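You operate a simulated robot arm through the tools that you are given. There is no shell and no other tool. Be economical: measure what you need, move in short steps, check, and stop when the job is done.

Carry out the task below with a simulated two-armed robot. There is one attempt and no reset: what you move stays moved.

Task
Put the green-rimmed jar on the top of the red cart away on the top shelf of the dark grey rack. Then put one of the tall brown cartons from the top of the workbench on the shelf under the steel table. Then put the red-rimmed jar on the top of the workbench away on the top shelf of the dark grey rack. Then put the water bottle on the top of the workbench away on the bottom shelf of the service rack. Then take the white kit card on the top of the steel table and put it away on the top of the green cabinet. Then take the black tie bundle and put it on the top of the green stand. Do these in the order given. Set down upright: green-rimmed jar, tall brown carton, red-rimmed jar, water bottle.

It is judged by the outcome, as a careful person would: the job done as asked, and still so three seconds after it is handed in. It fails if anything else is knocked over, pushed out of place, dropped, spilled or broken.

Robot
Two 7-joint arms with two-finger parallel grippers on one trunk, on a base that drives. Base frame: it is fixed to the floor where the robot stands at the start and does not move with it; the origin is under the middle of the robot, x ahead of it, y to its left, z up. Units: m, degrees, N and s.
The left shoulder is at the start at [0.062, 0.195, 1.079], the right one opposite. With the tool pointing down near the work surface each hand reaches from about 0.28 to 0.7 m from the robot's upright axis, wherever it stands, measured 20 degrees to its own side. Places, roughly: black tie bundle (15x3x3 cm) [4.6, -2.9, 0.9]; bottom shelf of the service rack [2.7, 4.2, 0.2]; green-rimmed jar [0.75, -0.25, 0.75]; red-rimmed jar [0.75, -1.75, 1]; shelf under the steel table [0.1, -1.2, 0.3]; tall brown carton [1, -2, 1]; top of the green cabinet [-0.3, 4.9, 0.9]; top of the green stand [2.5, -1.7, 0.8]; top shelf of the dark grey rack (15x178 cm) [1.92, -3.56, 0.62]; water bottle [1.25, -1.5, 1]; white kit card [0, -1.25, 0.75]. Payload 1.57 kg a hand.
Tool frame (each hand has its own): the origin (TCP) lies between the finger pads and is the grasp point; the fingertips stand 0.03 m ahead of it; z points along the fingers, y is the line along which they close. The gripper opens to 0.11 m. The fingers are 0.024 m wide and 0.012 m thick; the gripper's body (0.048 by 0.112 m) begins 0.078 m behind the TCP.
Orientation is that of the tool frame in the base frame, as a unit quaternion [w, x, y, z]. With the fingers straight down and closing along the base's y, the tool's x points along the base's -x, its y along +y and its z along -z.

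Tools
- The arms move only by the tool move_arm. It takes "left_series", "right_series" or both (then of equal length, played together; a hand with none holds still); each is a list of rows, each a list of 7 numbers: the turn, a rotation vector about the tool's x, y, z in degrees, then the shift along the tool's x, y, z in m, then the finger opening in m, from 0 to 0.11. In form: [[rx, ry, rz, dx, dy, dz, hand], ...]. A call has 1 to 20 rows; each row shifts and turns the commanded pose from where the row before left it, along the tool's axes as they then stand. Each row takes 0.2 s and may step no farther than 0.05 m and 8.6 degrees from the row before; otherwise, or with a gripper value out of range, the whole call is refused. A pose out of reach is approached as far as the arm can. The call stops where the force on the tool passes 40 N (or 10 N more than at its start, if that is more) or the arm is blocked; 0.2 s more then pass. The fingers move at their own pace (about 0.072 m/s each) and stop on an object; they squeeze with about 40 N. The grip force told is the motor's: it shows also when the fingers shut on nothing. Time passes only in rows, and 0.2 s behind the last, so rows that do not move let the fingers close. It gives the time, the measured TCP pose, the force on the tool (base axes), the opening and the grip force at its end, in the units of the frame above (readings bear some noise), with the torque about the TCP (base axes, N m) and any sound that the robot's microphone picked up.
- Cameras (640 x 400 px; columns grow to the right, rows downward): "scene" is now at [0.0799, -0.0344, 1.6681]; the picture's right is [-0.58, -0.81, -0.00], its down [-0.74, 0.53, -0.41] and it looks along [0.33, -0.24, -0.91] (base axes); focal length 254 px, centre (320, 200). "left" rides on the left gripper at [0.07, -0.016, -0.141] in its tool frame; the picture's right is [0.23, 0.97, 0.00], its down [-0.86, 0.20, -0.48] and it looks along [-0.47, 0.11, 0.88] (tool axes); focal length 222 px, centre (320, 200). "right" rides on the right gripper at [0.07, 0.016, -0.141] in its tool frame; the picture's right is [-0.23, 0.97, 0.00], its down [-0.86, -0.20, -0.48] and it looks along [-0.47, -0.11, 0.88] (tool axes); focal length 222 px, centre (320, 200). There is no depth. A picture from a camera that has moved, and an enlarged one, comes with that camera's place and axes in the base frame and with its lens. The place of the scene camera against the robot may be out by one fixed shift of up to 0.025 m in any direction.
- capture(camera): a new picture of that camera. The clock stands still meanwhile.
- lift_body(by): slides the trunk up (or, below 0, down) by that many m; the arms and the scene camera ride with it, the base frame stays. It gives what a move gives, with no picture.
- steer(legs): drives the robot by 1 to 6 legs, each [ahead, left, turn to the left] in m, m and degrees, along the robot's own axes; the way and the turn of a leg run together, so that a leg with both is an arc; at most 1.5 m and 180 degrees a leg. The arms and the cameras ride along, it lands a little off, and it stops where it bumps. It gives what a move gives.
- turn_head(pan, tilt): turns the head with the scene camera to pan (to the left, within 86 degrees either way) and tilt (down, from -29 to 69), counted from straight ahead of the robot. It gives what a move gives.
- enlarge(camera, box): a new picture of the part [left, top, right, bottom] of that camera's present view, enlarged. The clock stands still meanwhile.
- job_done(): hands the job in; it is judged then, once.

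Work in short steps. Places have to be worked out from the pictures, the camera data and where the tool is seen: move nearer, look again, correct. Check each grasp and each placing, and mend what went wrong. You have 186 turns and 158 pictures in all, those below and enlarged ones among them. Open the grippers and draw the arms clear of the work before you hand the job in, unless the task says otherwise; then end with one line.

The tools are called after "Call:" as a command line: name --argument value ..., lists and objects as JSON in quotes. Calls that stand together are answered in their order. move_arm: Moves the arms, as the interface text tells. Its arguments: {"type":"object","properties":{"left_series":{"type":"array","items":{"type":"array","items":{"type":"number"}}},"right_series":{"type":"array","items":{"type":"array","items":{"type":"number"}}}},"required":[]} The other tools are called the same way: lift_body (by) slides the trunk up or down; steer (legs) drives the base; turn_head (pan, tilt) turns the head that bears the scene camera; capture (camera) takes a picture; enlarge (camera, box) takes an enlarged picture of a part of a camera's view; job_done () hands the job in.

At the start:

```text
t: 0.0
left_position: [0.4431, -0.0815, 1.0591]
left_tool_rot: [0.0, 0.0, 1.0, -0.001]
left_ft_force: [-0.4, 0.4, 0.1]
left_moment: [-0.02, 0.01, -0.06]
left_grip_width: 0.1101
left_grasp_force: 0.0
right_position: [0.3481, -0.4777, 1.0129]
right_tool_rot: [0.0, 0.0, 1.0, 0.001]
right_ft_force: [0.0, -0.4, -0.5]
right_moment: [-0.02, -0.02, 0.03]
right_grip_width: 0.1101
right_grasp_force: 0.0
trunk travel left (down, up): [-0.675, 0.315]
robot x, y, heading: [0.0049, -0.0018, -0.1]
head pan, tilt: [-35.7, 65.6]
```

scene: 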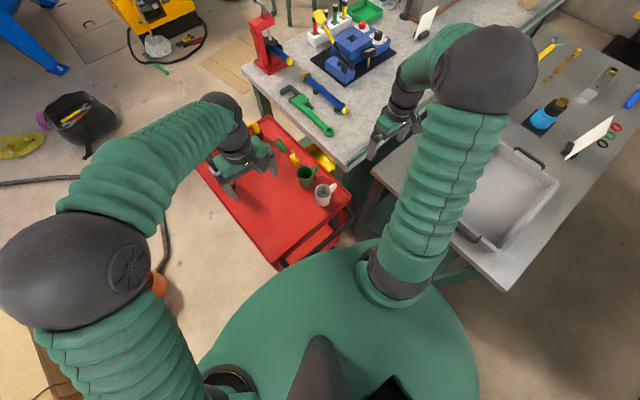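
right: 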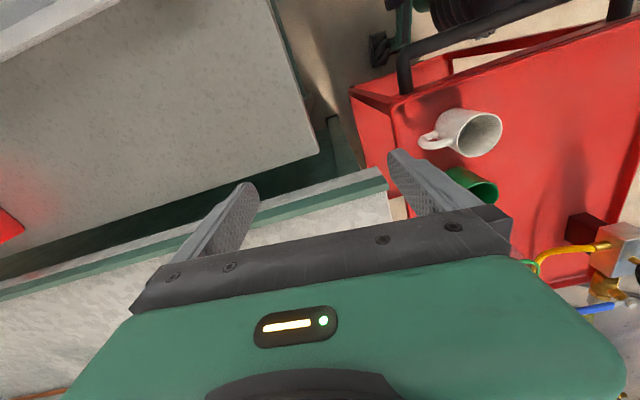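
left: 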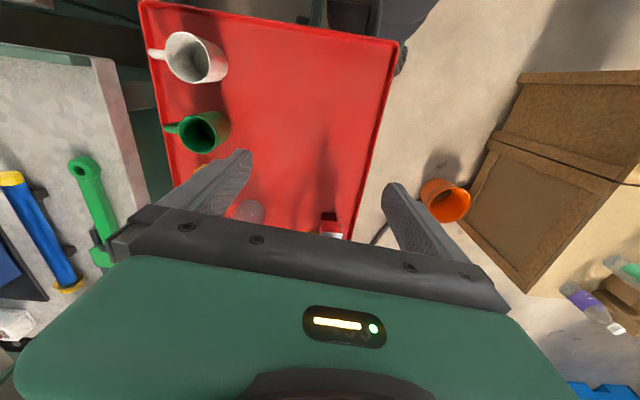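

I start by surveying: turn the head to look lower and ahead at the red cart.

Call:
turn_head --pan -20 --tilt 35

Call:
capture --camera "scene"

Call:
turn_head --pan -70 --tilt 30

Call:
capture --camera "scene"

Call:
turn_head --pan 50 --tilt 25

Call:
capture --camera "scene"

```text
t: 1.0
left_position: [0.4423, -0.082, 1.0595]
left_tool_rot: [-0.001, 0.0, 1.0, 0.001]
left_ft_force: [0.6, 0.3, -0.2]
left_moment: [0.02, 0.02, -0.03]
left_grip_width: 0.1099
left_grasp_force: 0.1
right_position: [0.3474, -0.478, 1.0128]
right_tool_rot: [0.0, 0.0, 1.0, 0.0]
right_ft_force: [-0.1, 0.2, -0.4]
right_moment: [0.01, 0.0, -0.02]
right_grip_width: 0.1099
right_grasp_force: 0.0
trunk travel left (down, up): [-0.675, 0.315]
robot x, y, heading: [-0.0002, -0.0, -0.2]
head pan, tilt: [-20.0, 35.0]
```

```text
154 pictures are left
camera scene: at [0.1138, -0.0296, 1.7085], right [-0.34, -0.94, 0.0], down [-0.54, 0.2, -0.82], along [0.77, -0.28, -0.58], focal length 254 px, centre (320, 200)
```

scene: 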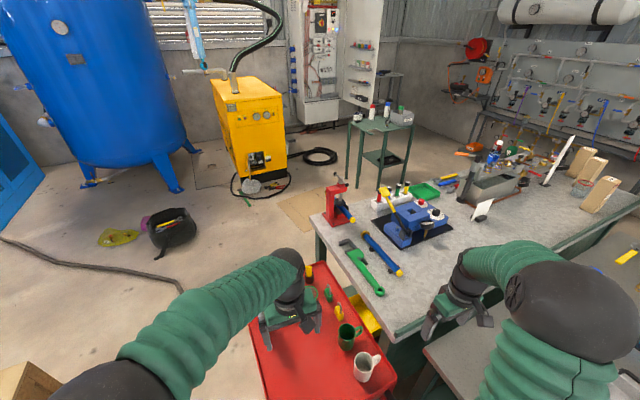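

```text
t: 2.1
left_position: [0.4425, -0.0811, 1.0595]
left_tool_rot: [0.0, 0.0, 1.0, 0.0]
left_ft_force: [-0.7, 0.3, 0.9]
left_moment: [0.01, 0.03, 0.01]
left_grip_width: 0.11
left_grasp_force: 0.0
right_position: [0.3472, -0.478, 1.0122]
right_tool_rot: [0.0, 0.0, 1.0, 0.0]
right_ft_force: [0.2, 0.2, -0.7]
right_moment: [-0.03, 0.02, 0.02]
right_grip_width: 0.1101
right_grasp_force: 0.2
trunk travel left (down, up): [-0.675, 0.315]
robot x, y, heading: [-0.0017, -0.0025, -0.2]
head pan, tilt: [-70.0, 30.0]
```

```text
153 pictures are left
camera scene: at [0.0623, -0.0845, 1.7164], right [-0.94, -0.34, 0.0], down [-0.17, 0.47, -0.86], along [0.3, -0.81, -0.5], focal length 254 px, centre (320, 200)
```

scene: 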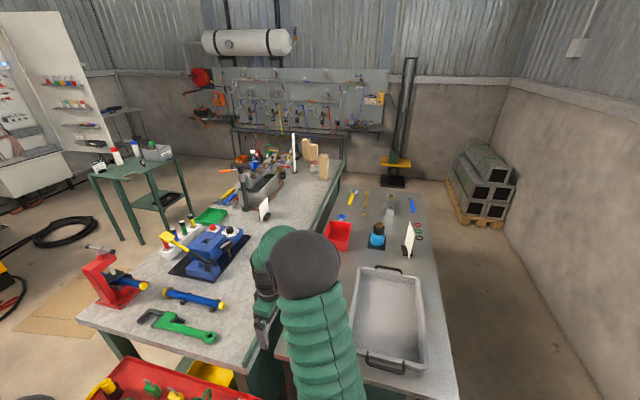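

```text
t: 4.1
left_position: [0.4427, -0.0814, 1.0581]
left_tool_rot: [0.0, -0.001, 1.0, 0.0]
left_ft_force: [-0.6, 0.1, 0.5]
left_moment: [0.01, -0.01, -0.02]
left_grip_width: 0.1098
left_grasp_force: 0.0
right_position: [0.3471, -0.479, 1.0112]
right_tool_rot: [0.001, 0.0, 1.0, 0.0]
right_ft_force: [0.5, 0.6, 0.8]
right_moment: [0.02, 0.0, 0.01]
right_grip_width: 0.1101
right_grasp_force: 0.1
trunk travel left (down, up): [-0.675, 0.315]
robot x, y, heading: [-0.0054, 0.0005, -0.0]
head pan, tilt: [50.0, 25.0]
```

```text
152 pictures are left
camera scene: at [0.0906, 0.0711, 1.7246], right [0.77, -0.64, 0.0], down [-0.27, -0.32, -0.91], along [0.58, 0.69, -0.42], focal length 254 px, centre (320, 200)
```

scene: 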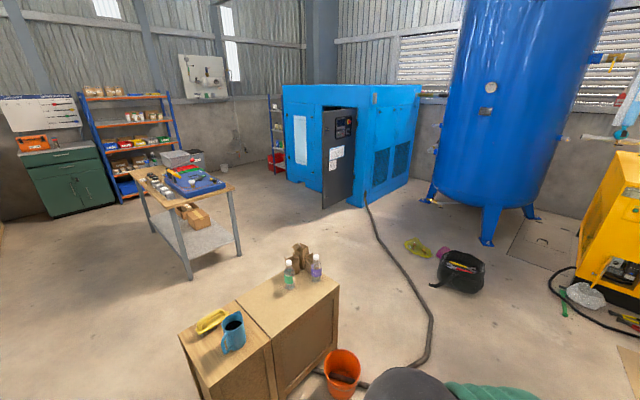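

Now close looks at the cart objects and the workbench.

Call:
turn_head --pan -20 --tilt 50

Call:
enlarge --camera "scene" --box '[230, 120, 430, 245]'

Call:
turn_head --pan -55 --tilt 25

Call:
enlarge --camera "scene" --box '[220, 80, 480, 242]'

Call:
enlarge --camera "left" --box '[140, 0, 400, 240]'

```text
t: 5.5
left_position: [0.4432, -0.0804, 1.0576]
left_tool_rot: [0.0, 0.0, 1.0, 0.001]
left_ft_force: [0.9, 0.1, 0.3]
left_moment: [0.0, 0.01, -0.02]
left_grip_width: 0.1099
left_grasp_force: 0.1
right_position: [0.3473, -0.4784, 1.0126]
right_tool_rot: [0.0, 0.0, 1.0, 0.0]
right_ft_force: [0.7, -0.3, 0.3]
right_moment: [0.01, 0.03, 0.0]
right_grip_width: 0.1101
right_grasp_force: 0.0
trunk travel left (down, up): [-0.675, 0.315]
robot x, y, heading: [-0.0012, -0.0035, -0.1]
head pan, tilt: [-20.0, 50.0]
```

```text
3.20 times, centred on (330, 182) of scene
camera zoom: at [0.1036, -0.0257, 1.6869], right [-0.34, -0.94, 0.0], down [-0.72, 0.26, -0.64], along [0.6, -0.22, -0.77], focal length 814 px, centre (288, 256)
```

zoom: 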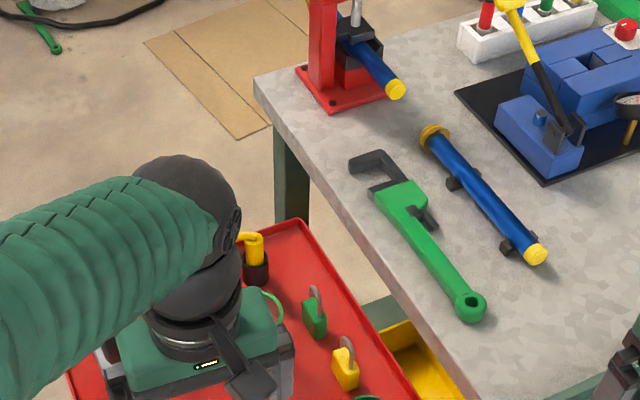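

```text
t: 6.6
left_position: [0.4424, -0.0802, 1.0584]
left_tool_rot: [-0.001, 0.0, 1.0, 0.001]
left_ft_force: [-0.2, -1.2, -0.6]
left_moment: [-0.02, 0.04, 0.02]
left_grip_width: 0.1101
left_grasp_force: 0.1
right_position: [0.3463, -0.4775, 1.0128]
right_tool_rot: [0.001, 0.0, 1.0, 0.0]
right_ft_force: [-0.1, -0.1, 0.0]
right_moment: [0.01, -0.02, 0.0]
right_grip_width: 0.1101
right_grasp_force: 0.1
trunk travel left (down, up): [-0.675, 0.315]
robot x, y, heading: [-0.0026, -0.0021, -0.0]
head pan, tilt: [-55.0, 25.0]
```

```text
2.46 times, centred on (350, 161) of scene
camera zoom: at [0.0842, -0.075, 1.7243], right [-0.82, -0.57, 0.0], down [-0.24, 0.35, -0.9], along [0.52, -0.74, -0.43], focal length 626 px, centre (246, 296)
```

zoom: 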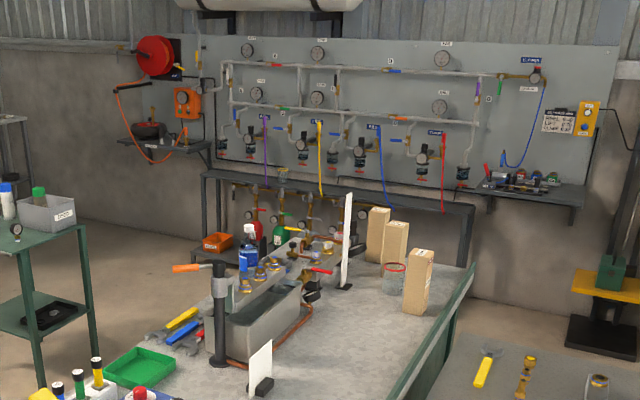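

```text
1.67 times, centred on (270, 120) of left
camera zoom: at [0.372, -0.0985, 1.2], right [-0.23, 0.97, 0.0], down [0.85, 0.2, 0.48], along [0.47, 0.11, -0.88], focal length 370 px, centre (403, 333)
```

zoom: 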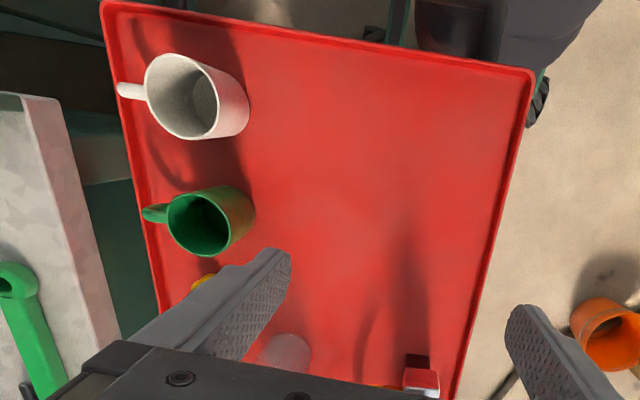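

The red jar, cartons and bottle are visible at the far end of the bench; the green jar is hidden by my left hand. I look down in front of me to learn the base size and cart gap.

Call:
turn_head --pan 10 --tilt 69

Call:
capture --camera "scene"

Call:
move_arm --left_series '[[0, 0, 0, 0.03, 0.04, 0, 0.11], [0, 0, 0, 0.03, 0.04, 0, 0.11], [0, 0, 0, 0.03, 0.04, 0, 0.11], [0, 0, 0, 0.0, 0.04, 0, 0.11], [0, 0, 0, 0.0, 0.04, 0, 0.11], [0, 0, 0, 0.0, 0.04, 0, 0.11]]'

Call:
capture --camera "left"

Call:
turn_head --pan -18 --tilt 50

Call:
capture --camera "scene"

```text
t: 7.9
left_position: [0.4424, -0.0804, 1.0585]
left_tool_rot: [0.0, 0.0, 1.0, 0.0]
left_ft_force: [-0.3, 0.3, 0.2]
left_moment: [0.0, 0.02, 0.0]
left_grip_width: 0.1098
left_grasp_force: 0.0
right_position: [0.3467, -0.4779, 1.0129]
right_tool_rot: [0.0, 0.0, 1.0, 0.0]
right_ft_force: [-0.3, 0.2, -0.8]
right_moment: [-0.01, 0.0, 0.02]
right_grip_width: 0.1102
right_grasp_force: 0.1
trunk travel left (down, up): [-0.675, 0.315]
robot x, y, heading: [0.0005, -0.0031, -0.0]
head pan, tilt: [10.0, 68.8]
```

```text
148 pictures are left
camera scene: at [0.0863, 0.0103, 1.6651], right [0.17, -0.98, 0.0], down [-0.92, -0.16, -0.36], along [0.36, 0.06, -0.93], focal length 254 px, centre (320, 200)
```

scene: 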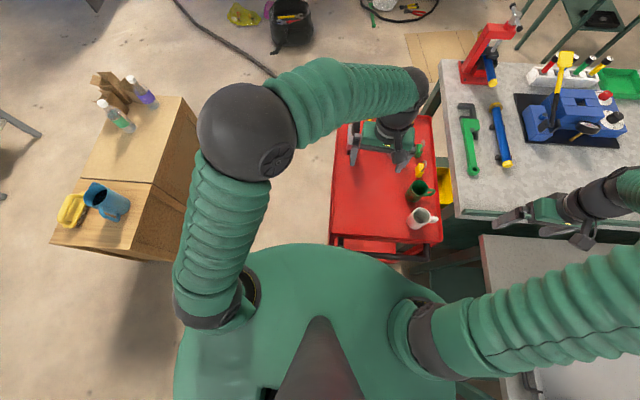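

```text
t: 9.3
left_position: [0.3518, 0.1616, 1.0583]
left_tool_rot: [0.001, 0.0, 1.0, -0.001]
left_ft_force: [0.2, 0.4, 0.2]
left_moment: [0.0, 0.01, -0.02]
left_grip_width: 0.1099
left_grasp_force: 0.1
right_position: [0.3468, -0.4755, 1.0132]
right_tool_rot: [0.0, 0.0, 1.0, -0.001]
right_ft_force: [-0.1, -0.4, 0.1]
right_moment: [0.0, 0.02, -0.05]
right_grip_width: 0.11
right_grasp_force: 0.0
trunk travel left (down, up): [-0.675, 0.315]
robot x, y, heading: [-0.0017, 0.0008, 0.0]
head pan, tilt: [10.0, 68.8]
```

```text
147 pictures are left
camera left: at [0.281, 0.1438, 1.199], right [-0.23, 0.97, 0.0], down [0.85, 0.2, 0.48], along [0.47, 0.11, -0.88], focal length 222 px, centre (320, 200)
```

left: 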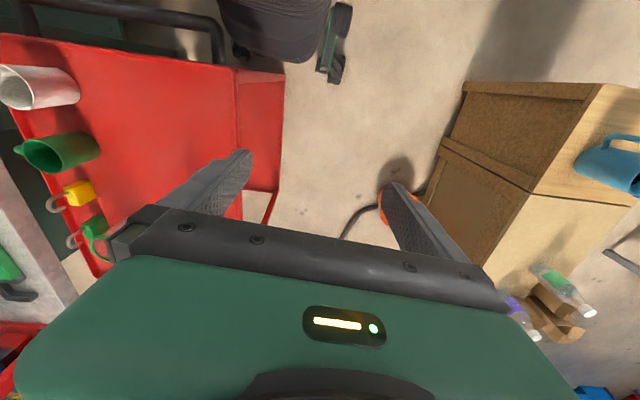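

```text
t: 10.2
left_position: [0.3525, 0.1588, 1.0584]
left_tool_rot: [0.0, 0.0, 1.0, 0.0]
left_ft_force: [-0.6, 0.5, 0.5]
left_moment: [0.0, 0.03, 0.05]
left_grip_width: 0.1101
left_grasp_force: 0.1
right_position: [0.346, -0.4773, 1.0116]
right_tool_rot: [0.0, 0.0, 1.0, -0.001]
right_ft_force: [0.4, 0.3, 0.3]
right_moment: [-0.03, -0.02, 0.01]
right_grip_width: 0.1102
right_grasp_force: 0.0
trunk travel left (down, up): [-0.675, 0.315]
robot x, y, heading: [0.0007, -0.0002, -0.2]
head pan, tilt: [-18.0, 50.0]
```

```text
146 pictures are left
camera scene: at [0.1038, -0.0219, 1.6869], right [-0.31, -0.95, 0.0], down [-0.73, 0.24, -0.64], along [0.61, -0.2, -0.77], focal length 254 px, centre (320, 200)
```

scene: 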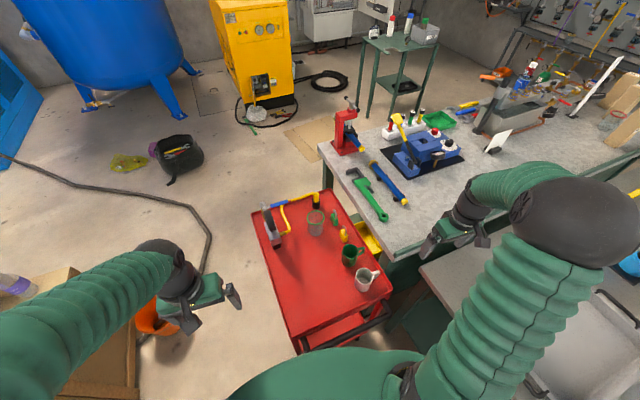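

The jar sits near (0.69,-0.19) on the cart. I'll move left and ahead alongside the cart (about (0.47,0.38)), then turn right to face it.

Call:
steer --legs '[[0, 0.39, 0], [0.45, 0, 0], [0, 0, -90]]'

Call:
turn_head --pan 10 --tilt 60

Call:
capture --camera "scene"

Call:
capture --camera "left"

```text
t: 18.9
left_position: [0.6202, 0.0393, 1.0579]
left_tool_rot: [0.0, 0.704, 0.71, 0.0]
left_ft_force: [-0.1, 0.4, -0.2]
left_moment: [0.0, 0.01, 0.04]
left_grip_width: 0.1098
left_grasp_force: 0.0
right_position: [-0.0177, 0.0383, 1.0121]
right_tool_rot: [0.0, 0.704, 0.71, 0.0]
right_ft_force: [-0.9, -1.2, 0.2]
right_moment: [0.01, 0.0, 0.0]
right_grip_width: 0.1099
right_grasp_force: 0.0
trunk travel left (down, up): [-0.675, 0.315]
robot x, y, heading: [0.4541, 0.3865, -89.5]
head pan, tilt: [-18.0, 50.0]
```

```text
t: 19.8
left_position: [0.6205, 0.0385, 1.0578]
left_tool_rot: [-0.001, 0.704, 0.71, 0.0]
left_ft_force: [0.0, -0.5, 0.8]
left_moment: [0.0, 0.0, 0.01]
left_grip_width: 0.1099
left_grasp_force: 0.0
right_position: [-0.0176, 0.0386, 1.0135]
right_tool_rot: [0.001, 0.703, 0.711, -0.001]
right_ft_force: [0.3, 0.3, -0.1]
right_moment: [0.02, -0.02, -0.04]
right_grip_width: 0.1099
right_grasp_force: 0.0
trunk travel left (down, up): [-0.675, 0.315]
robot x, y, heading: [0.456, 0.3868, -89.3]
head pan, tilt: [10.0, 60.0]
```

```text
145 pictures are left
camera scene: at [0.4664, 0.2955, 1.6745], right [-0.98, -0.18, 0.0], down [-0.16, 0.85, -0.5], along [0.09, -0.49, -0.87], focal length 254 px, centre (320, 200)
```

scene: 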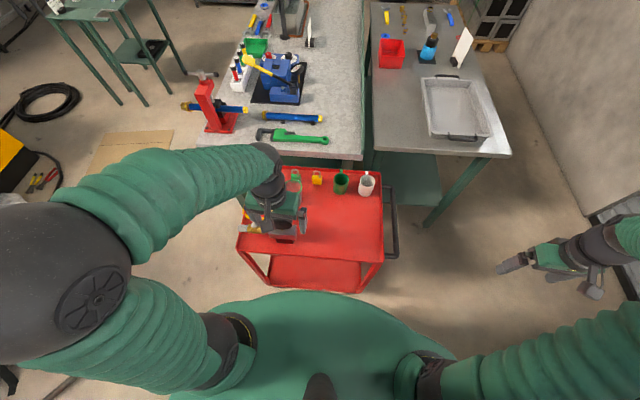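

```text
144 pictures are left
camera left: at [0.6027, 0.1076, 1.1992], right [0.97, 0.24, 0.0], down [0.21, -0.85, 0.48], along [0.11, -0.47, -0.88], focal length 222 px, centre (320, 200)
```

left: 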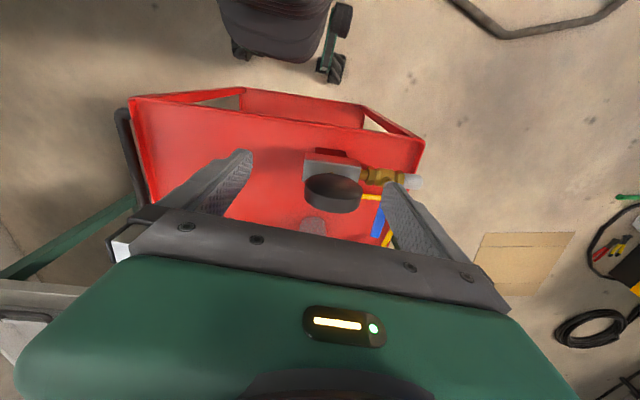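

The jar top is near (0.655,-0.185), with a hammer-like thing between it and me. I move the hand over it at height and look.

Call:
move_arm --left_series '[[0, 0, 0, -0.04, 0.01, 0, 0.11], [0, 0, 0, -0.04, 0.01, 0, 0.11], [0, 0, 0, -0.04, 0.01, 0, 0.11], [0, 0, 0, -0.04, 0.005, 0, 0.11], [0, 0, 0, -0.04, 0, 0, 0.11], [0, 0, 0, -0.02, 0, 0, 0.11], [0, 0, 0, 0, 0, 0, 0.11]]'

Call:
capture --camera "left"

Call:
enlarge --camera "scene" --box '[200, 130, 420, 270]'

```text
t: 21.4
left_position: [0.6598, -0.18, 1.0587]
left_tool_rot: [0.0, 0.704, 0.71, 0.0]
left_ft_force: [0.6, 0.2, -0.1]
left_moment: [-0.03, -0.02, -0.02]
left_grip_width: 0.1097
left_grasp_force: 0.0
right_position: [-0.0168, 0.0401, 1.0117]
right_tool_rot: [0.001, 0.704, 0.71, 0.0]
right_ft_force: [0.2, -0.4, -0.5]
right_moment: [0.0, 0.02, 0.01]
right_grip_width: 0.1097
right_grasp_force: 0.0
trunk travel left (down, up): [-0.675, 0.315]
robot x, y, heading: [0.4581, 0.3905, -89.5]
head pan, tilt: [10.0, 60.0]
```

```text
143 pictures are left
camera left: at [0.6416, -0.1114, 1.2001], right [0.97, 0.23, 0.0], down [0.21, -0.85, 0.48], along [0.11, -0.47, -0.88], focal length 222 px, centre (320, 200)
```

left: 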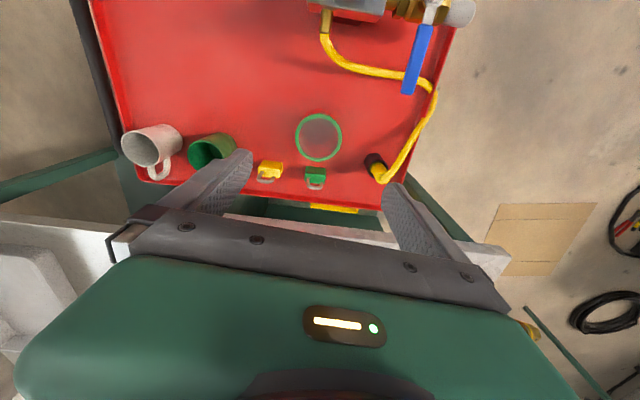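

```text
2.86 times, centred on (310, 200) of scene
camera zoom: at [0.4666, 0.2949, 1.6744], right [-0.98, -0.18, 0.0], down [-0.16, 0.85, -0.5], along [0.09, -0.49, -0.87], focal length 727 px, centre (349, 200)
```

zoom: 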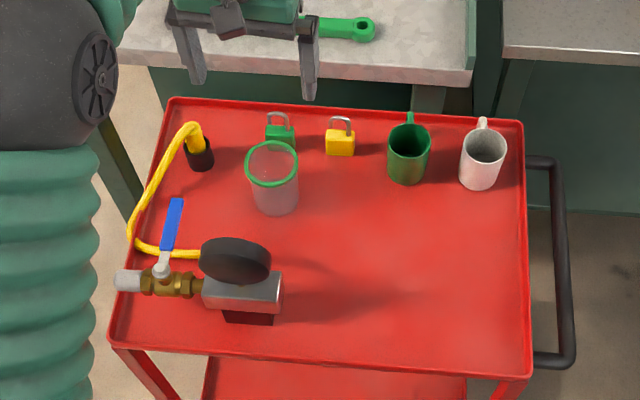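

Triangulated: rim centre (0.654,-0.182,0.89), diameter ≈0.063, base ≈0.78. I lower to z≈0.84 and close.

Call:
move_arm --left_series '[[0, 0, 0, 0, -0.005, 0.04, 0.11], [0, 0, 0, 0, 0, 0.04, 0.11], [0, 0, 0, 0, 0, 0.04, 0.11], [0, 0, 0, 0, 0, 0.04, 0.11], [0, 0, 0, 0, 0, 0.04, 0.11], [0, 0, 0, 0, 0, 0.02, 0.11], [0, 0, 0, 0, 0, 0, 0.03], [0, 0, 0, 0, 0, 0, 0.03], [0, 0, 0, 0, 0, 0, 0.03], [0, 0, 0, 0, 0, 0, 0.03]]'

Call:
capture --camera "left"

```text
t: 23.6
left_position: [0.6519, -0.1801, 0.8395]
left_tool_rot: [0.0, 0.704, 0.71, 0.0]
left_ft_force: [-0.3, -0.3, 0.8]
left_moment: [0.03, -0.03, 0.0]
left_grip_width: 0.0619
left_grasp_force: 39.9
right_position: [-0.0167, 0.0391, 1.0133]
right_tool_rot: [0.001, 0.704, 0.71, 0.0]
right_ft_force: [0.1, -0.1, -0.1]
right_moment: [0.0, 0.01, 0.0]
right_grip_width: 0.11
right_grasp_force: 0.0
trunk travel left (down, up): [-0.675, 0.315]
robot x, y, heading: [0.4579, 0.39, -89.6]
head pan, tilt: [10.0, 60.0]
```

```text
141 pictures are left
camera left: at [0.6352, -0.1118, 0.9807], right [0.97, 0.24, 0.0], down [0.21, -0.85, 0.48], along [0.11, -0.47, -0.88], focal length 222 px, centre (320, 200)
```

left: 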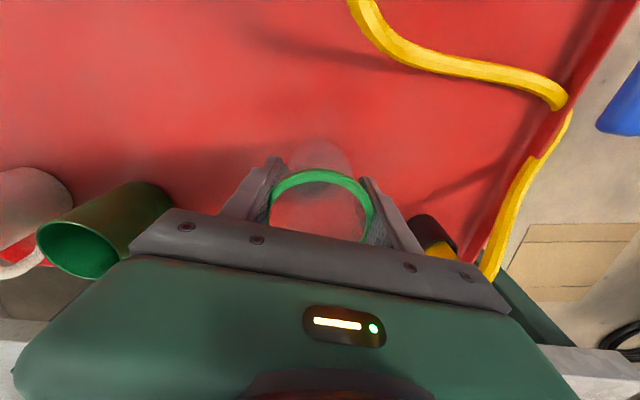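

Firm grip on the jar. Lift it, draw it in, tuck the right hand, raise the trunk, and look at the way round the right side.

Call:
move_arm --left_series '[[0, 0, 0, 0, 0, -0.04, 0.03], [0, 0, 0, 0, 0, -0.04, 0.03], [0, 0, 0, 0, 0, -0.04, 0.03], [0, 0, 0, 0, 0, -0.04, 0.03], [0, 0, 0, 0, 0, -0.04, 0.03], [0, 0, 0, 0.04, 0, -0.02, 0.03], [0, 0, 0, 0.04, 0, 0, 0.03], [0, 0, 0, 0.04, 0, 0, 0.03], [0, 0, 0, 0.04, 0, 0, 0.03], [0, 0, 0, 0.03, 0, 0, 0.03]]' --right_series '[[0, 0, 0, 0, 0.03, 0, 0.11], [0, 0, 0, 0, 0.03, 0, 0.11], [0, 0, 0, 0, 0.03, 0, 0.11], [0, 0, 0, 0, 0.03, 0, 0.11], [0, 0, 0, 0, 0.03, 0, 0.11], [0, 0, 0, 0, 0.03, 0, 0.11], [0, 0, 0, 0, 0.03, 0, 0.11], [0, 0, 0, 0, 0.03, 0, 0.11], [0, 0, 0, 0, 0, 0, 0.11], [0, 0, 0, 0, 0, 0, 0.11]]'

Call:
lift_body --by 0.2

Call:
steer --legs '[[0, -1.1, 0]]'

Call:
turn_head --pan -5 --tilt 40

Call:
capture --camera "scene"

```text
t: 25.8
left_position: [0.6517, 0.0099, 1.0583]
left_tool_rot: [0.0, 0.704, 0.71, -0.001]
left_ft_force: [-0.4, 0.9, -1.5]
left_moment: [0.01, -0.03, -0.01]
left_grip_width: 0.0621
left_grasp_force: 40.7
right_position: [0.2237, 0.0439, 1.013]
right_tool_rot: [0.001, 0.705, 0.709, -0.001]
right_ft_force: [0.7, -0.2, -0.3]
right_moment: [-0.01, 0.01, 0.01]
right_grip_width: 0.1098
right_grasp_force: 0.1
trunk travel left (down, up): [-0.675, 0.315]
robot x, y, heading: [0.455, 0.3878, -89.5]
head pan, tilt: [10.0, 60.0]
```

```text
t: 27.9
left_position: [0.6523, 0.0083, 1.2578]
left_tool_rot: [0.0, 0.703, 0.711, 0.0]
left_ft_force: [0.1, 1.4, -0.8]
left_moment: [0.01, 0.01, -0.03]
left_grip_width: 0.062
left_grasp_force: 40.2
right_position: [0.2248, 0.0421, 1.2118]
right_tool_rot: [0.0, 0.704, 0.71, 0.0]
right_ft_force: [-1.0, -0.7, 0.0]
right_moment: [0.01, -0.02, 0.01]
right_grip_width: 0.1101
right_grasp_force: 0.0
trunk travel left (down, up): [-0.875, 0.115]
robot x, y, heading: [0.4585, 0.3911, -89.5]
head pan, tilt: [10.0, 60.0]
```

```text
t: 33.6
left_position: [-0.441, -0.0055, 1.2585]
left_tool_rot: [-0.001, 0.7, 0.714, -0.001]
left_ft_force: [0.9, 0.7, -0.9]
left_moment: [0.01, -0.01, -0.01]
left_grip_width: 0.0622
left_grasp_force: 40.0
right_position: [-0.8691, 0.0235, 1.2135]
right_tool_rot: [-0.001, 0.699, 0.715, -0.001]
right_ft_force: [0.5, 0.0, 0.9]
right_moment: [0.01, 0.02, -0.02]
right_grip_width: 0.1101
right_grasp_force: 0.0
trunk travel left (down, up): [-0.875, 0.115]
robot x, y, heading: [-0.6449, 0.3729, -88.5]
head pan, tilt: [10.0, 60.0]
```

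```text
t: 34.4
left_position: [-0.4435, -0.0053, 1.2575]
left_tool_rot: [-0.001, 0.7, 0.715, -0.001]
left_ft_force: [-0.3, -0.5, -0.3]
left_moment: [0.0, 0.0, 0.01]
left_grip_width: 0.0621
left_grasp_force: 39.6
right_position: [-0.8708, 0.0244, 1.2128]
right_tool_rot: [0.001, 0.699, 0.715, -0.001]
right_ft_force: [0.2, 0.2, -0.4]
right_moment: [-0.02, 0.03, 0.0]
right_grip_width: 0.1103
right_grasp_force: 0.1
trunk travel left (down, up): [-0.875, 0.115]
robot x, y, heading: [-0.6423, 0.3774, -88.7]
head pan, tilt: [-5.0, 40.0]
```

```text
140 pictures are left
camera scene: at [-0.6506, 0.2594, 1.9011], right [-1.0, 0.07, 0.0], down [0.04, 0.64, -0.76], along [-0.05, -0.76, -0.64], focal length 254 px, centre (320, 200)
```

scene: 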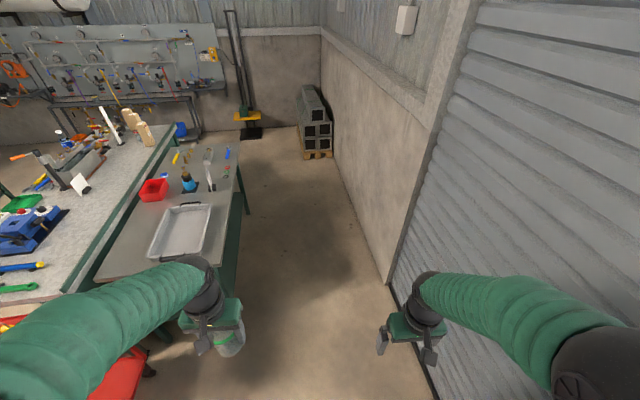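

The corridor between table (x≈-0.23) and wall (x≈-1.2) suits sideways travel. I turn to face +x, then shift right along the corridor.

Call:
steer --legs '[[0, 0, 88.7], [-0.05, -1.5, 0]]'

Call:
turn_head --pan 0 --tilt 50

Call:
capture --camera "scene"

```text
refused: leg 2 is longer than a leg can be; nothing moved
```

```text
t: 35.1
left_position: [-0.4448, -0.0045, 1.2588]
left_tool_rot: [-0.001, 0.7, 0.714, -0.001]
left_ft_force: [-0.3, -0.1, -1.2]
left_moment: [-0.03, 0.02, 0.0]
left_grip_width: 0.0621
left_grasp_force: 39.9
right_position: [-0.8714, 0.0242, 1.2121]
right_tool_rot: [0.0, 0.7, 0.715, -0.001]
right_ft_force: [0.0, 0.5, 0.3]
right_moment: [0.01, -0.02, -0.02]
right_grip_width: 0.1101
right_grasp_force: 0.1
trunk travel left (down, up): [-0.875, 0.115]
robot x, y, heading: [-0.6428, 0.3723, -88.8]
head pan, tilt: [0.0, 50.0]
```

```text
139 pictures are left
camera scene: at [-0.6438, 0.2673, 1.887], right [-1.0, -0.02, 0.0], down [-0.02, 0.77, -0.64], along [0.01, -0.64, -0.77], focal length 254 px, centre (320, 200)
```

scene: 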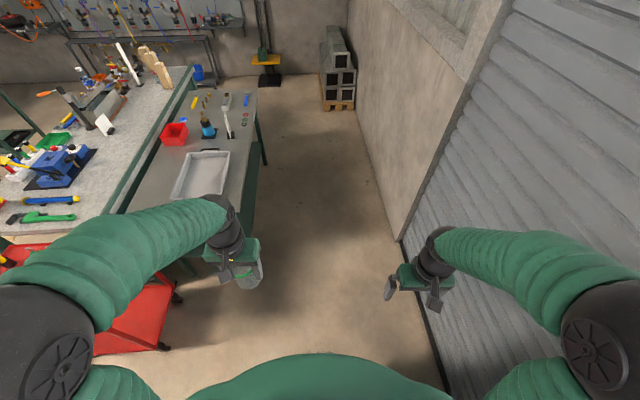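

Leg slightly too long; shorten it.

Call:
steer --legs '[[0, 0, 88.7], [-0.04, -1.4, 0]]'

Call:
capture --camera "scene"

```text
t: 46.0
left_position: [-0.2832, -0.8351, 1.2569]
left_tool_rot: [0.0, -0.011, 1.0, -0.001]
left_ft_force: [-0.2, 0.0, 0.0]
left_moment: [0.0, -0.02, -0.02]
left_grip_width: 0.0621
left_grasp_force: 40.1
right_position: [-0.3129, -1.2606, 1.2119]
right_tool_rot: [0.001, -0.01, 1.0, -0.002]
right_ft_force: [-0.5, 0.3, -0.6]
right_moment: [0.01, 0.02, -0.02]
right_grip_width: 0.1099
right_grasp_force: 0.1
trunk travel left (down, up): [-0.875, 0.115]
robot x, y, heading: [-0.6614, -1.0373, 1.3]
head pan, tilt: [0.0, 50.0]
```

```text
138 pictures are left
camera scene: at [-0.5542, -1.0258, 1.887], right [0.02, -1.0, 0.0], down [-0.77, -0.02, -0.64], along [0.64, 0.01, -0.77], focal length 254 px, centre (320, 200)
```

scene: 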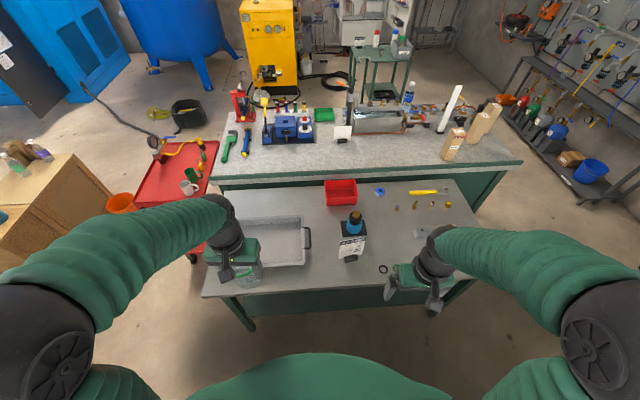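

The card, cartons and jar are visible. I continue right to clear the table end.

Call:
steer --legs '[[0, -1.45, -1.3]]'

Call:
turn_head --pan -15 --tilt 40

Call:
capture --camera "scene"

```text
t: 53.3
left_position: [-0.2561, -2.3099, 1.2571]
left_tool_rot: [0.0, -0.009, 1.0, -0.001]
left_ft_force: [0.7, 0.4, 0.2]
left_moment: [-0.01, -0.01, -0.01]
left_grip_width: 0.0622
left_grasp_force: 40.3
right_position: [-0.2864, -2.7369, 1.2112]
right_tool_rot: [0.001, -0.008, 1.0, -0.001]
right_ft_force: [0.2, -0.3, -1.0]
right_moment: [-0.03, 0.01, 0.0]
right_grip_width: 0.1101
right_grasp_force: 0.1
trunk travel left (down, up): [-0.875, 0.115]
robot x, y, heading: [-0.6351, -2.5087, 1.1]
head pan, tilt: [0.0, 50.0]
```

```text
t: 54.0
left_position: [-0.2566, -2.3117, 1.2578]
left_tool_rot: [0.0, -0.008, 1.0, -0.001]
left_ft_force: [-0.6, 0.4, -1.1]
left_moment: [0.0, 0.0, -0.01]
left_grip_width: 0.0622
left_grasp_force: 40.2
right_position: [-0.2873, -2.7379, 1.2135]
right_tool_rot: [0.001, -0.007, 1.0, 0.0]
right_ft_force: [0.9, 0.2, 0.3]
right_moment: [0.01, 0.01, 0.02]
right_grip_width: 0.1098
right_grasp_force: 0.2
trunk travel left (down, up): [-0.875, 0.115]
robot x, y, heading: [-0.635, -2.5093, 1.1]
head pan, tilt: [-15.0, 40.0]
```

```text
137 pictures are left
camera scene: at [-0.5205, -2.5251, 1.9011], right [-0.24, -0.97, 0.0], down [-0.63, 0.16, -0.76], along [0.74, -0.19, -0.64], focal length 254 px, centre (320, 200)
```

scene: 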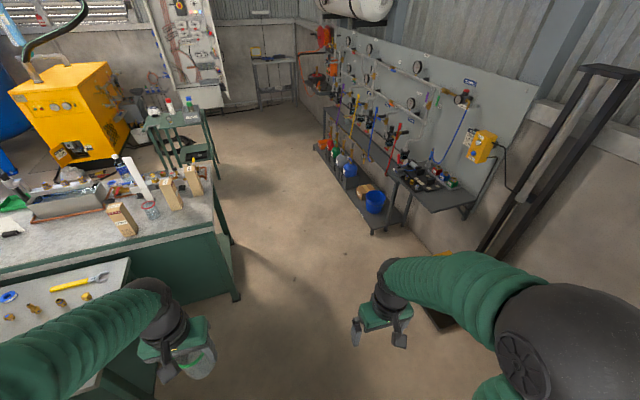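

Clear route between bench end (y≈-2.16) and the rack. I drive to about (1.85,-2.75) and turn to face the rack.

Call:
steer --legs '[[1.25, -0.15, -1.1], [1.24, -0.14, 0], [0, 0, -90]]'

Call:
turn_head --pan 0 --tilt 40

Call:
capture --camera "scene"

```text
t: 70.3
left_position: [2.0858, -3.1749, 1.2586]
left_tool_rot: [0.001, 0.712, 0.702, -0.001]
left_ft_force: [0.8, -0.2, -0.6]
left_moment: [0.0, 0.04, -0.01]
left_grip_width: 0.062
left_grasp_force: 40.1
right_position: [1.6604, -3.13, 1.212]
right_tool_rot: [0.0, 0.713, 0.701, -0.001]
right_ft_force: [0.4, -0.2, 0.2]
right_moment: [0.0, 0.02, 0.02]
right_grip_width: 0.1099
right_grasp_force: 0.0
trunk travel left (down, up): [-0.875, 0.115]
robot x, y, heading: [1.9021, -2.7875, -90.5]
head pan, tilt: [-15.0, 40.0]
```

```text
t: 71.1
left_position: [2.087, -3.1742, 1.2568]
left_tool_rot: [0.0, 0.713, 0.701, -0.001]
left_ft_force: [0.1, 0.0, -0.9]
left_moment: [0.01, 0.01, 0.01]
left_grip_width: 0.0621
left_grasp_force: 39.6
right_position: [1.6604, -3.1306, 1.2129]
right_tool_rot: [0.001, 0.713, 0.702, -0.002]
right_ft_force: [0.7, 0.2, 0.0]
right_moment: [0.02, 0.01, 0.01]
right_grip_width: 0.1099
right_grasp_force: 0.1
trunk travel left (down, up): [-0.875, 0.115]
robot x, y, heading: [1.9024, -2.7938, -90.8]
head pan, tilt: [0.0, 40.0]
```

```text
136 pictures are left
camera scene: at [1.897, -2.9047, 1.9011], right [-1.0, 0.02, 0.0], down [0.01, 0.64, -0.77], along [-0.01, -0.76, -0.64], focal length 254 px, centre (320, 200)
```

scene: 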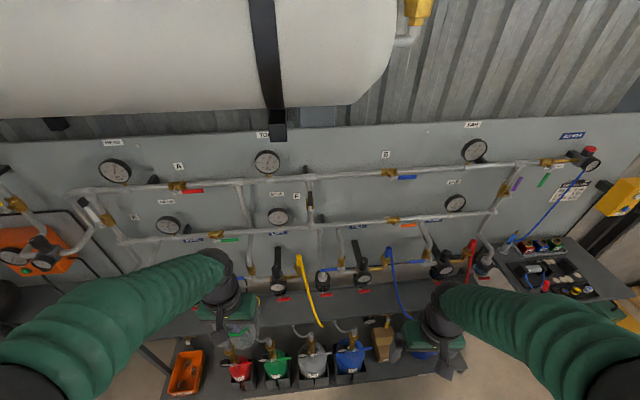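

I look closer at the top shelf strip between the hands.

Call:
turn_head --pan 0 --tilt 55

Call:
enlarge --camera "scene" --box '[200, 130, 460, 292]'

Call:
capture --camera "left"

Call:
capture --camera "right"

```text
t: 71.9
left_position: [2.086, -3.174, 1.2576]
left_tool_rot: [0.0, 0.712, 0.702, -0.002]
left_ft_force: [0.4, -1.3, -1.6]
left_moment: [0.04, 0.0, 0.02]
left_grip_width: 0.0621
left_grasp_force: 40.1
right_position: [1.6604, -3.1301, 1.2136]
right_tool_rot: [0.001, 0.713, 0.701, -0.002]
right_ft_force: [0.2, -1.1, -0.1]
right_moment: [0.0, 0.0, 0.02]
right_grip_width: 0.1101
right_grasp_force: 0.0
trunk travel left (down, up): [-0.875, 0.115]
robot x, y, heading: [1.9032, -2.7909, -90.9]
head pan, tilt: [0.0, 55.0]
```

```text
2.46 times, centred on (330, 211) of scene
camera zoom: at [1.8972, -2.8917, 1.8805], right [-1.0, 0.01, 0.0], down [0.01, 0.82, -0.57], along [-0.01, -0.57, -0.82], focal length 626 px, centre (295, 173)
```

zoom: 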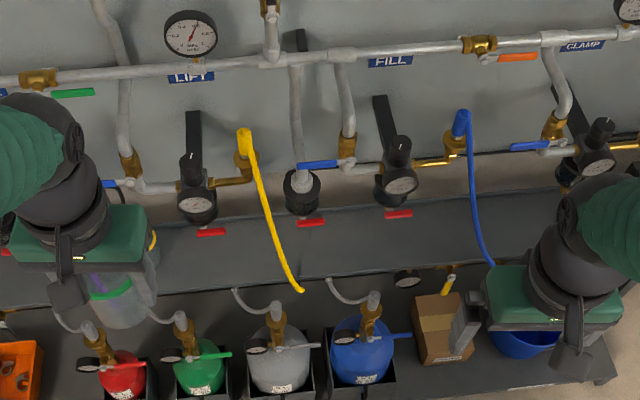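

```text
134 pictures are left
camera left: at [2.0706, -3.1048, 1.399], right [0.98, 0.21, 0.0], down [0.19, -0.86, 0.48], along [0.1, -0.47, -0.88], focal length 222 px, centre (320, 200)
```

left: 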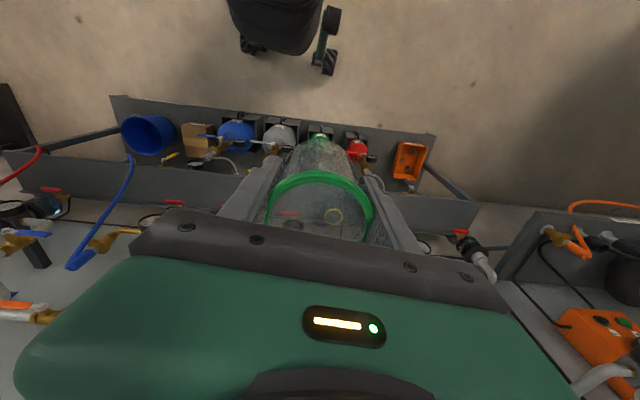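

```text
133 pictures are left
camera right: at [1.6784, -3.0592, 1.3519], right [0.97, -0.24, 0.0], down [-0.21, -0.85, 0.48], along [-0.12, -0.47, -0.88], focal length 222 px, centre (320, 200)
```

right: 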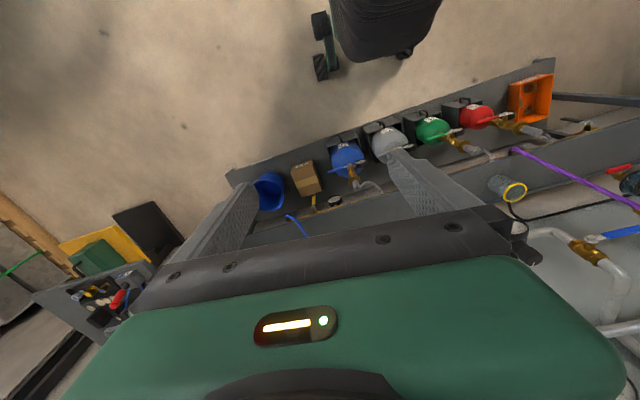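

Regulators hang over the shelf, so I need a lower viewpoint to see clearances. Lower the trunk with hands still well clear in front.

Call:
lift_body --by -0.45

Call:
turn_head --pan 0 --tilt 40

Call:
capture --camera "scene"

```text
refused: -0.45 is not a number from -0.4 to 0.4
```

```text
t: 72.7
left_position: [2.0861, -3.1733, 1.2582]
left_tool_rot: [0.0, 0.712, 0.702, -0.001]
left_ft_force: [-0.3, 0.1, -1.0]
left_moment: [0.0, 0.01, -0.02]
left_grip_width: 0.0623
left_grasp_force: 40.2
right_position: [1.66, -3.1302, 1.212]
right_tool_rot: [0.001, 0.713, 0.701, -0.001]
right_ft_force: [0.9, 0.4, 1.5]
right_moment: [0.01, 0.02, 0.0]
right_grip_width: 0.1099
right_grasp_force: 0.0
trunk travel left (down, up): [-0.875, 0.115]
robot x, y, heading: [1.9041, -2.7908, -90.8]
head pan, tilt: [0.0, 40.0]
```

```text
132 pictures are left
camera scene: at [1.897, -2.9045, 1.9011], right [-1.0, 0.01, 0.0], down [0.01, 0.64, -0.76], along [-0.01, -0.76, -0.64], focal length 254 px, centre (320, 200)
```

scene: 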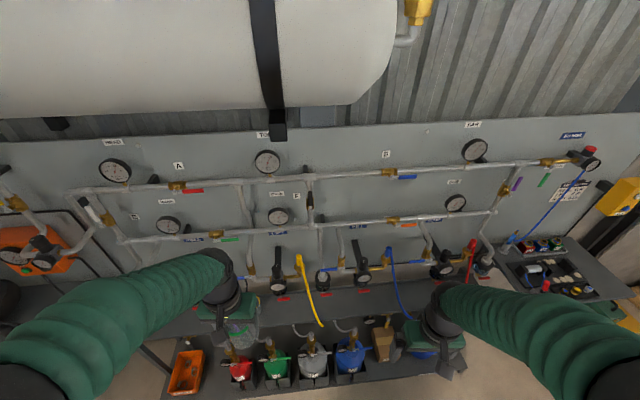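

Limit is 0.4 per call; redo.

Call:
lift_body --by -0.4

Call:
turn_head --pan 0 --tilt 35

Call:
capture --camera "scene"

Call:
enlarge --camera "scene" --box '[200, 110, 440, 260]'

```text
t: 76.5
left_position: [2.0852, -3.1732, 0.8584]
left_tool_rot: [0.0, 0.712, 0.702, -0.002]
left_ft_force: [-0.2, -0.2, -1.4]
left_moment: [-0.01, 0.0, 0.0]
left_grip_width: 0.0621
left_grasp_force: 40.1
right_position: [1.6606, -3.1287, 0.811]
right_tool_rot: [0.001, 0.713, 0.701, -0.001]
right_ft_force: [0.3, 0.1, 0.0]
right_moment: [-0.02, 0.01, -0.02]
right_grip_width: 0.1098
right_grasp_force: 0.1
trunk travel left (down, up): [-0.475, 0.515]
robot x, y, heading: [1.9, -2.792, -90.9]
head pan, tilt: [0.0, 40.0]
```

```text
t: 77.2
left_position: [2.0854, -3.1733, 0.8579]
left_tool_rot: [0.0, 0.712, 0.702, -0.002]
left_ft_force: [-0.1, 0.2, -0.5]
left_moment: [0.01, 0.0, 0.0]
left_grip_width: 0.0623
left_grasp_force: 39.9
right_position: [1.6612, -3.1286, 0.8132]
right_tool_rot: [0.001, 0.713, 0.701, -0.001]
right_ft_force: [0.1, 0.3, 0.4]
right_moment: [0.02, 0.01, 0.03]
right_grip_width: 0.11
right_grasp_force: 0.0
trunk travel left (down, up): [-0.475, 0.515]
robot x, y, heading: [1.9012, -2.7885, -90.9]
head pan, tilt: [0.0, 35.0]
```

```text
131 pictures are left
camera scene: at [1.897, -2.907, 1.5087], right [-1.0, 0.01, 0.0], down [0.01, 0.58, -0.82], along [-0.01, -0.82, -0.58], focal length 254 px, centre (320, 200)
```

scene: 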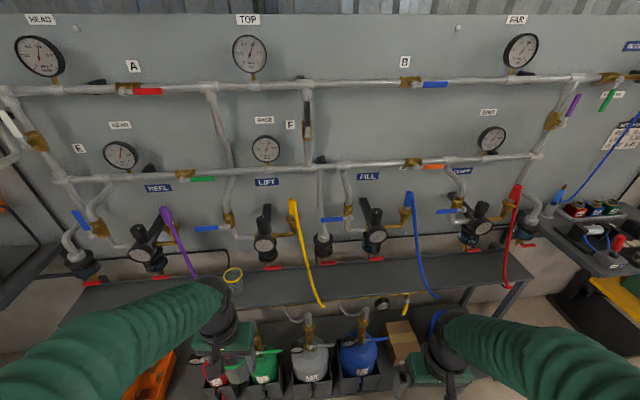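

```text
2.67 times, centred on (320, 185) of scene
camera zoom: at [1.897, -2.907, 1.5087], right [-1.0, 0.01, 0.0], down [0.01, 0.58, -0.82], along [-0.01, -0.82, -0.58], focal length 678 px, centre (320, 240)
```

zoom: 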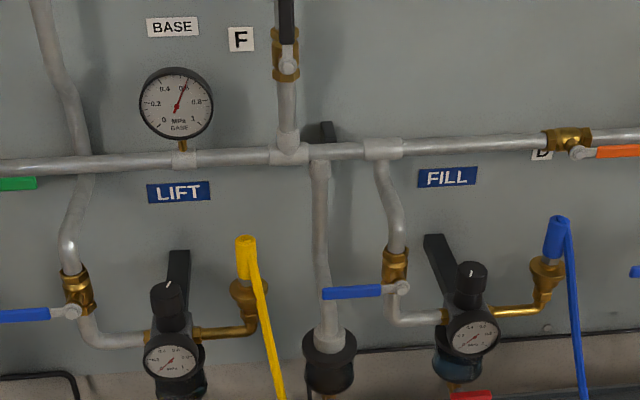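

A yellow-rimmed jar already stands there; gaps between regulators are narrow here. The leftmost gap (x≈2.65) looks wider; drive left to inspect it.

Call:
steer --legs '[[0, 0.62, 7]]'

Call:
turn_head --pan -4 --tilt 38

Call:
capture --camera "scene"

Call:
capture --camera "left"

```text
t: 80.6
left_position: [2.745, -3.1176, 0.8587]
left_tool_rot: [0.001, 0.668, 0.744, 0.0]
left_ft_force: [-0.1, 0.7, -0.3]
left_moment: [-0.01, 0.0, -0.02]
left_grip_width: 0.0621
left_grasp_force: 40.6
right_position: [2.3173, -3.1278, 0.8121]
right_tool_rot: [0.003, 0.668, 0.744, 0.0]
right_ft_force: [-0.4, -1.0, 1.3]
right_moment: [0.0, 0.0, -0.02]
right_grip_width: 0.1101
right_grasp_force: 0.2
trunk travel left (down, up): [-0.475, 0.515]
robot x, y, heading: [2.5164, -2.7658, -83.8]
head pan, tilt: [0.0, 35.0]
```

```text
t: 81.3
left_position: [2.7456, -3.1184, 0.8591]
left_tool_rot: [0.001, 0.668, 0.744, 0.0]
left_ft_force: [0.3, 0.9, 0.0]
left_moment: [0.0, -0.01, 0.0]
left_grip_width: 0.0623
left_grasp_force: 40.1
right_position: [2.3181, -3.1264, 0.8137]
right_tool_rot: [0.001, 0.668, 0.744, -0.002]
right_ft_force: [-0.8, 0.1, 0.1]
right_moment: [0.0, -0.03, -0.02]
right_grip_width: 0.11
right_grasp_force: 0.0
trunk travel left (down, up): [-0.475, 0.515]
robot x, y, heading: [2.5153, -2.7613, -83.7]
head pan, tilt: [-4.0, 38.0]
```

```text
129 pictures are left
camera scene: at [2.5191, -2.8763, 1.5041], right [-1.0, -0.04, 0.0], down [-0.02, 0.62, -0.79], along [0.03, -0.79, -0.62], focal length 254 px, centre (320, 200)
```

scene: 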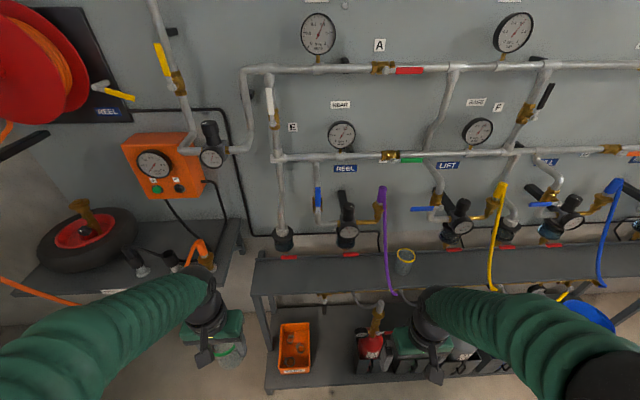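

```text
128 pictures are left
camera left: at [2.7218, -3.0517, 0.9994], right [0.94, 0.33, 0.0], down [0.29, -0.83, 0.48], along [0.16, -0.45, -0.88], focal length 222 px, centre (320, 200)
```

left: 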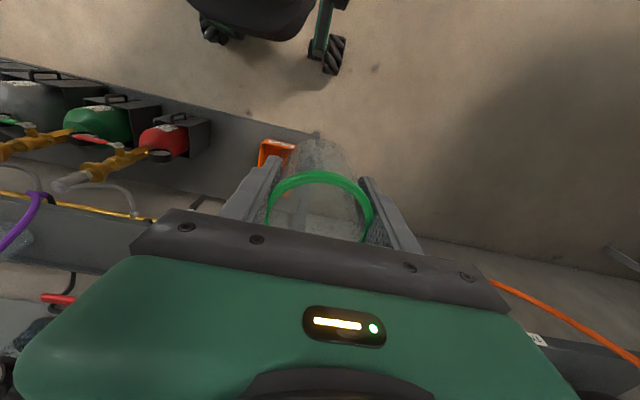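

The gap between the cup (col 283) and the "REEL" regulator (col 347) may fit the hand; zoom to measure.

Call:
enlarge --camera "scene" --box '[245, 170, 485, 320]'

```text
2.67 times, centred on (365, 245) of scene
camera zoom: at [2.5191, -2.8763, 1.5041], right [-1.0, -0.04, 0.0], down [-0.02, 0.62, -0.79], along [0.03, -0.79, -0.62], focal length 678 px, centre (200, 80)
```

zoom: 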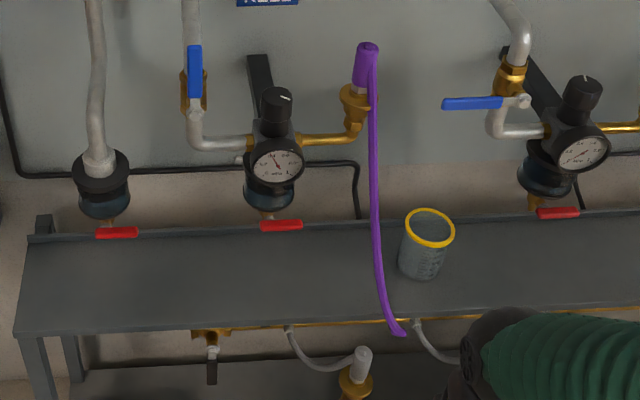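

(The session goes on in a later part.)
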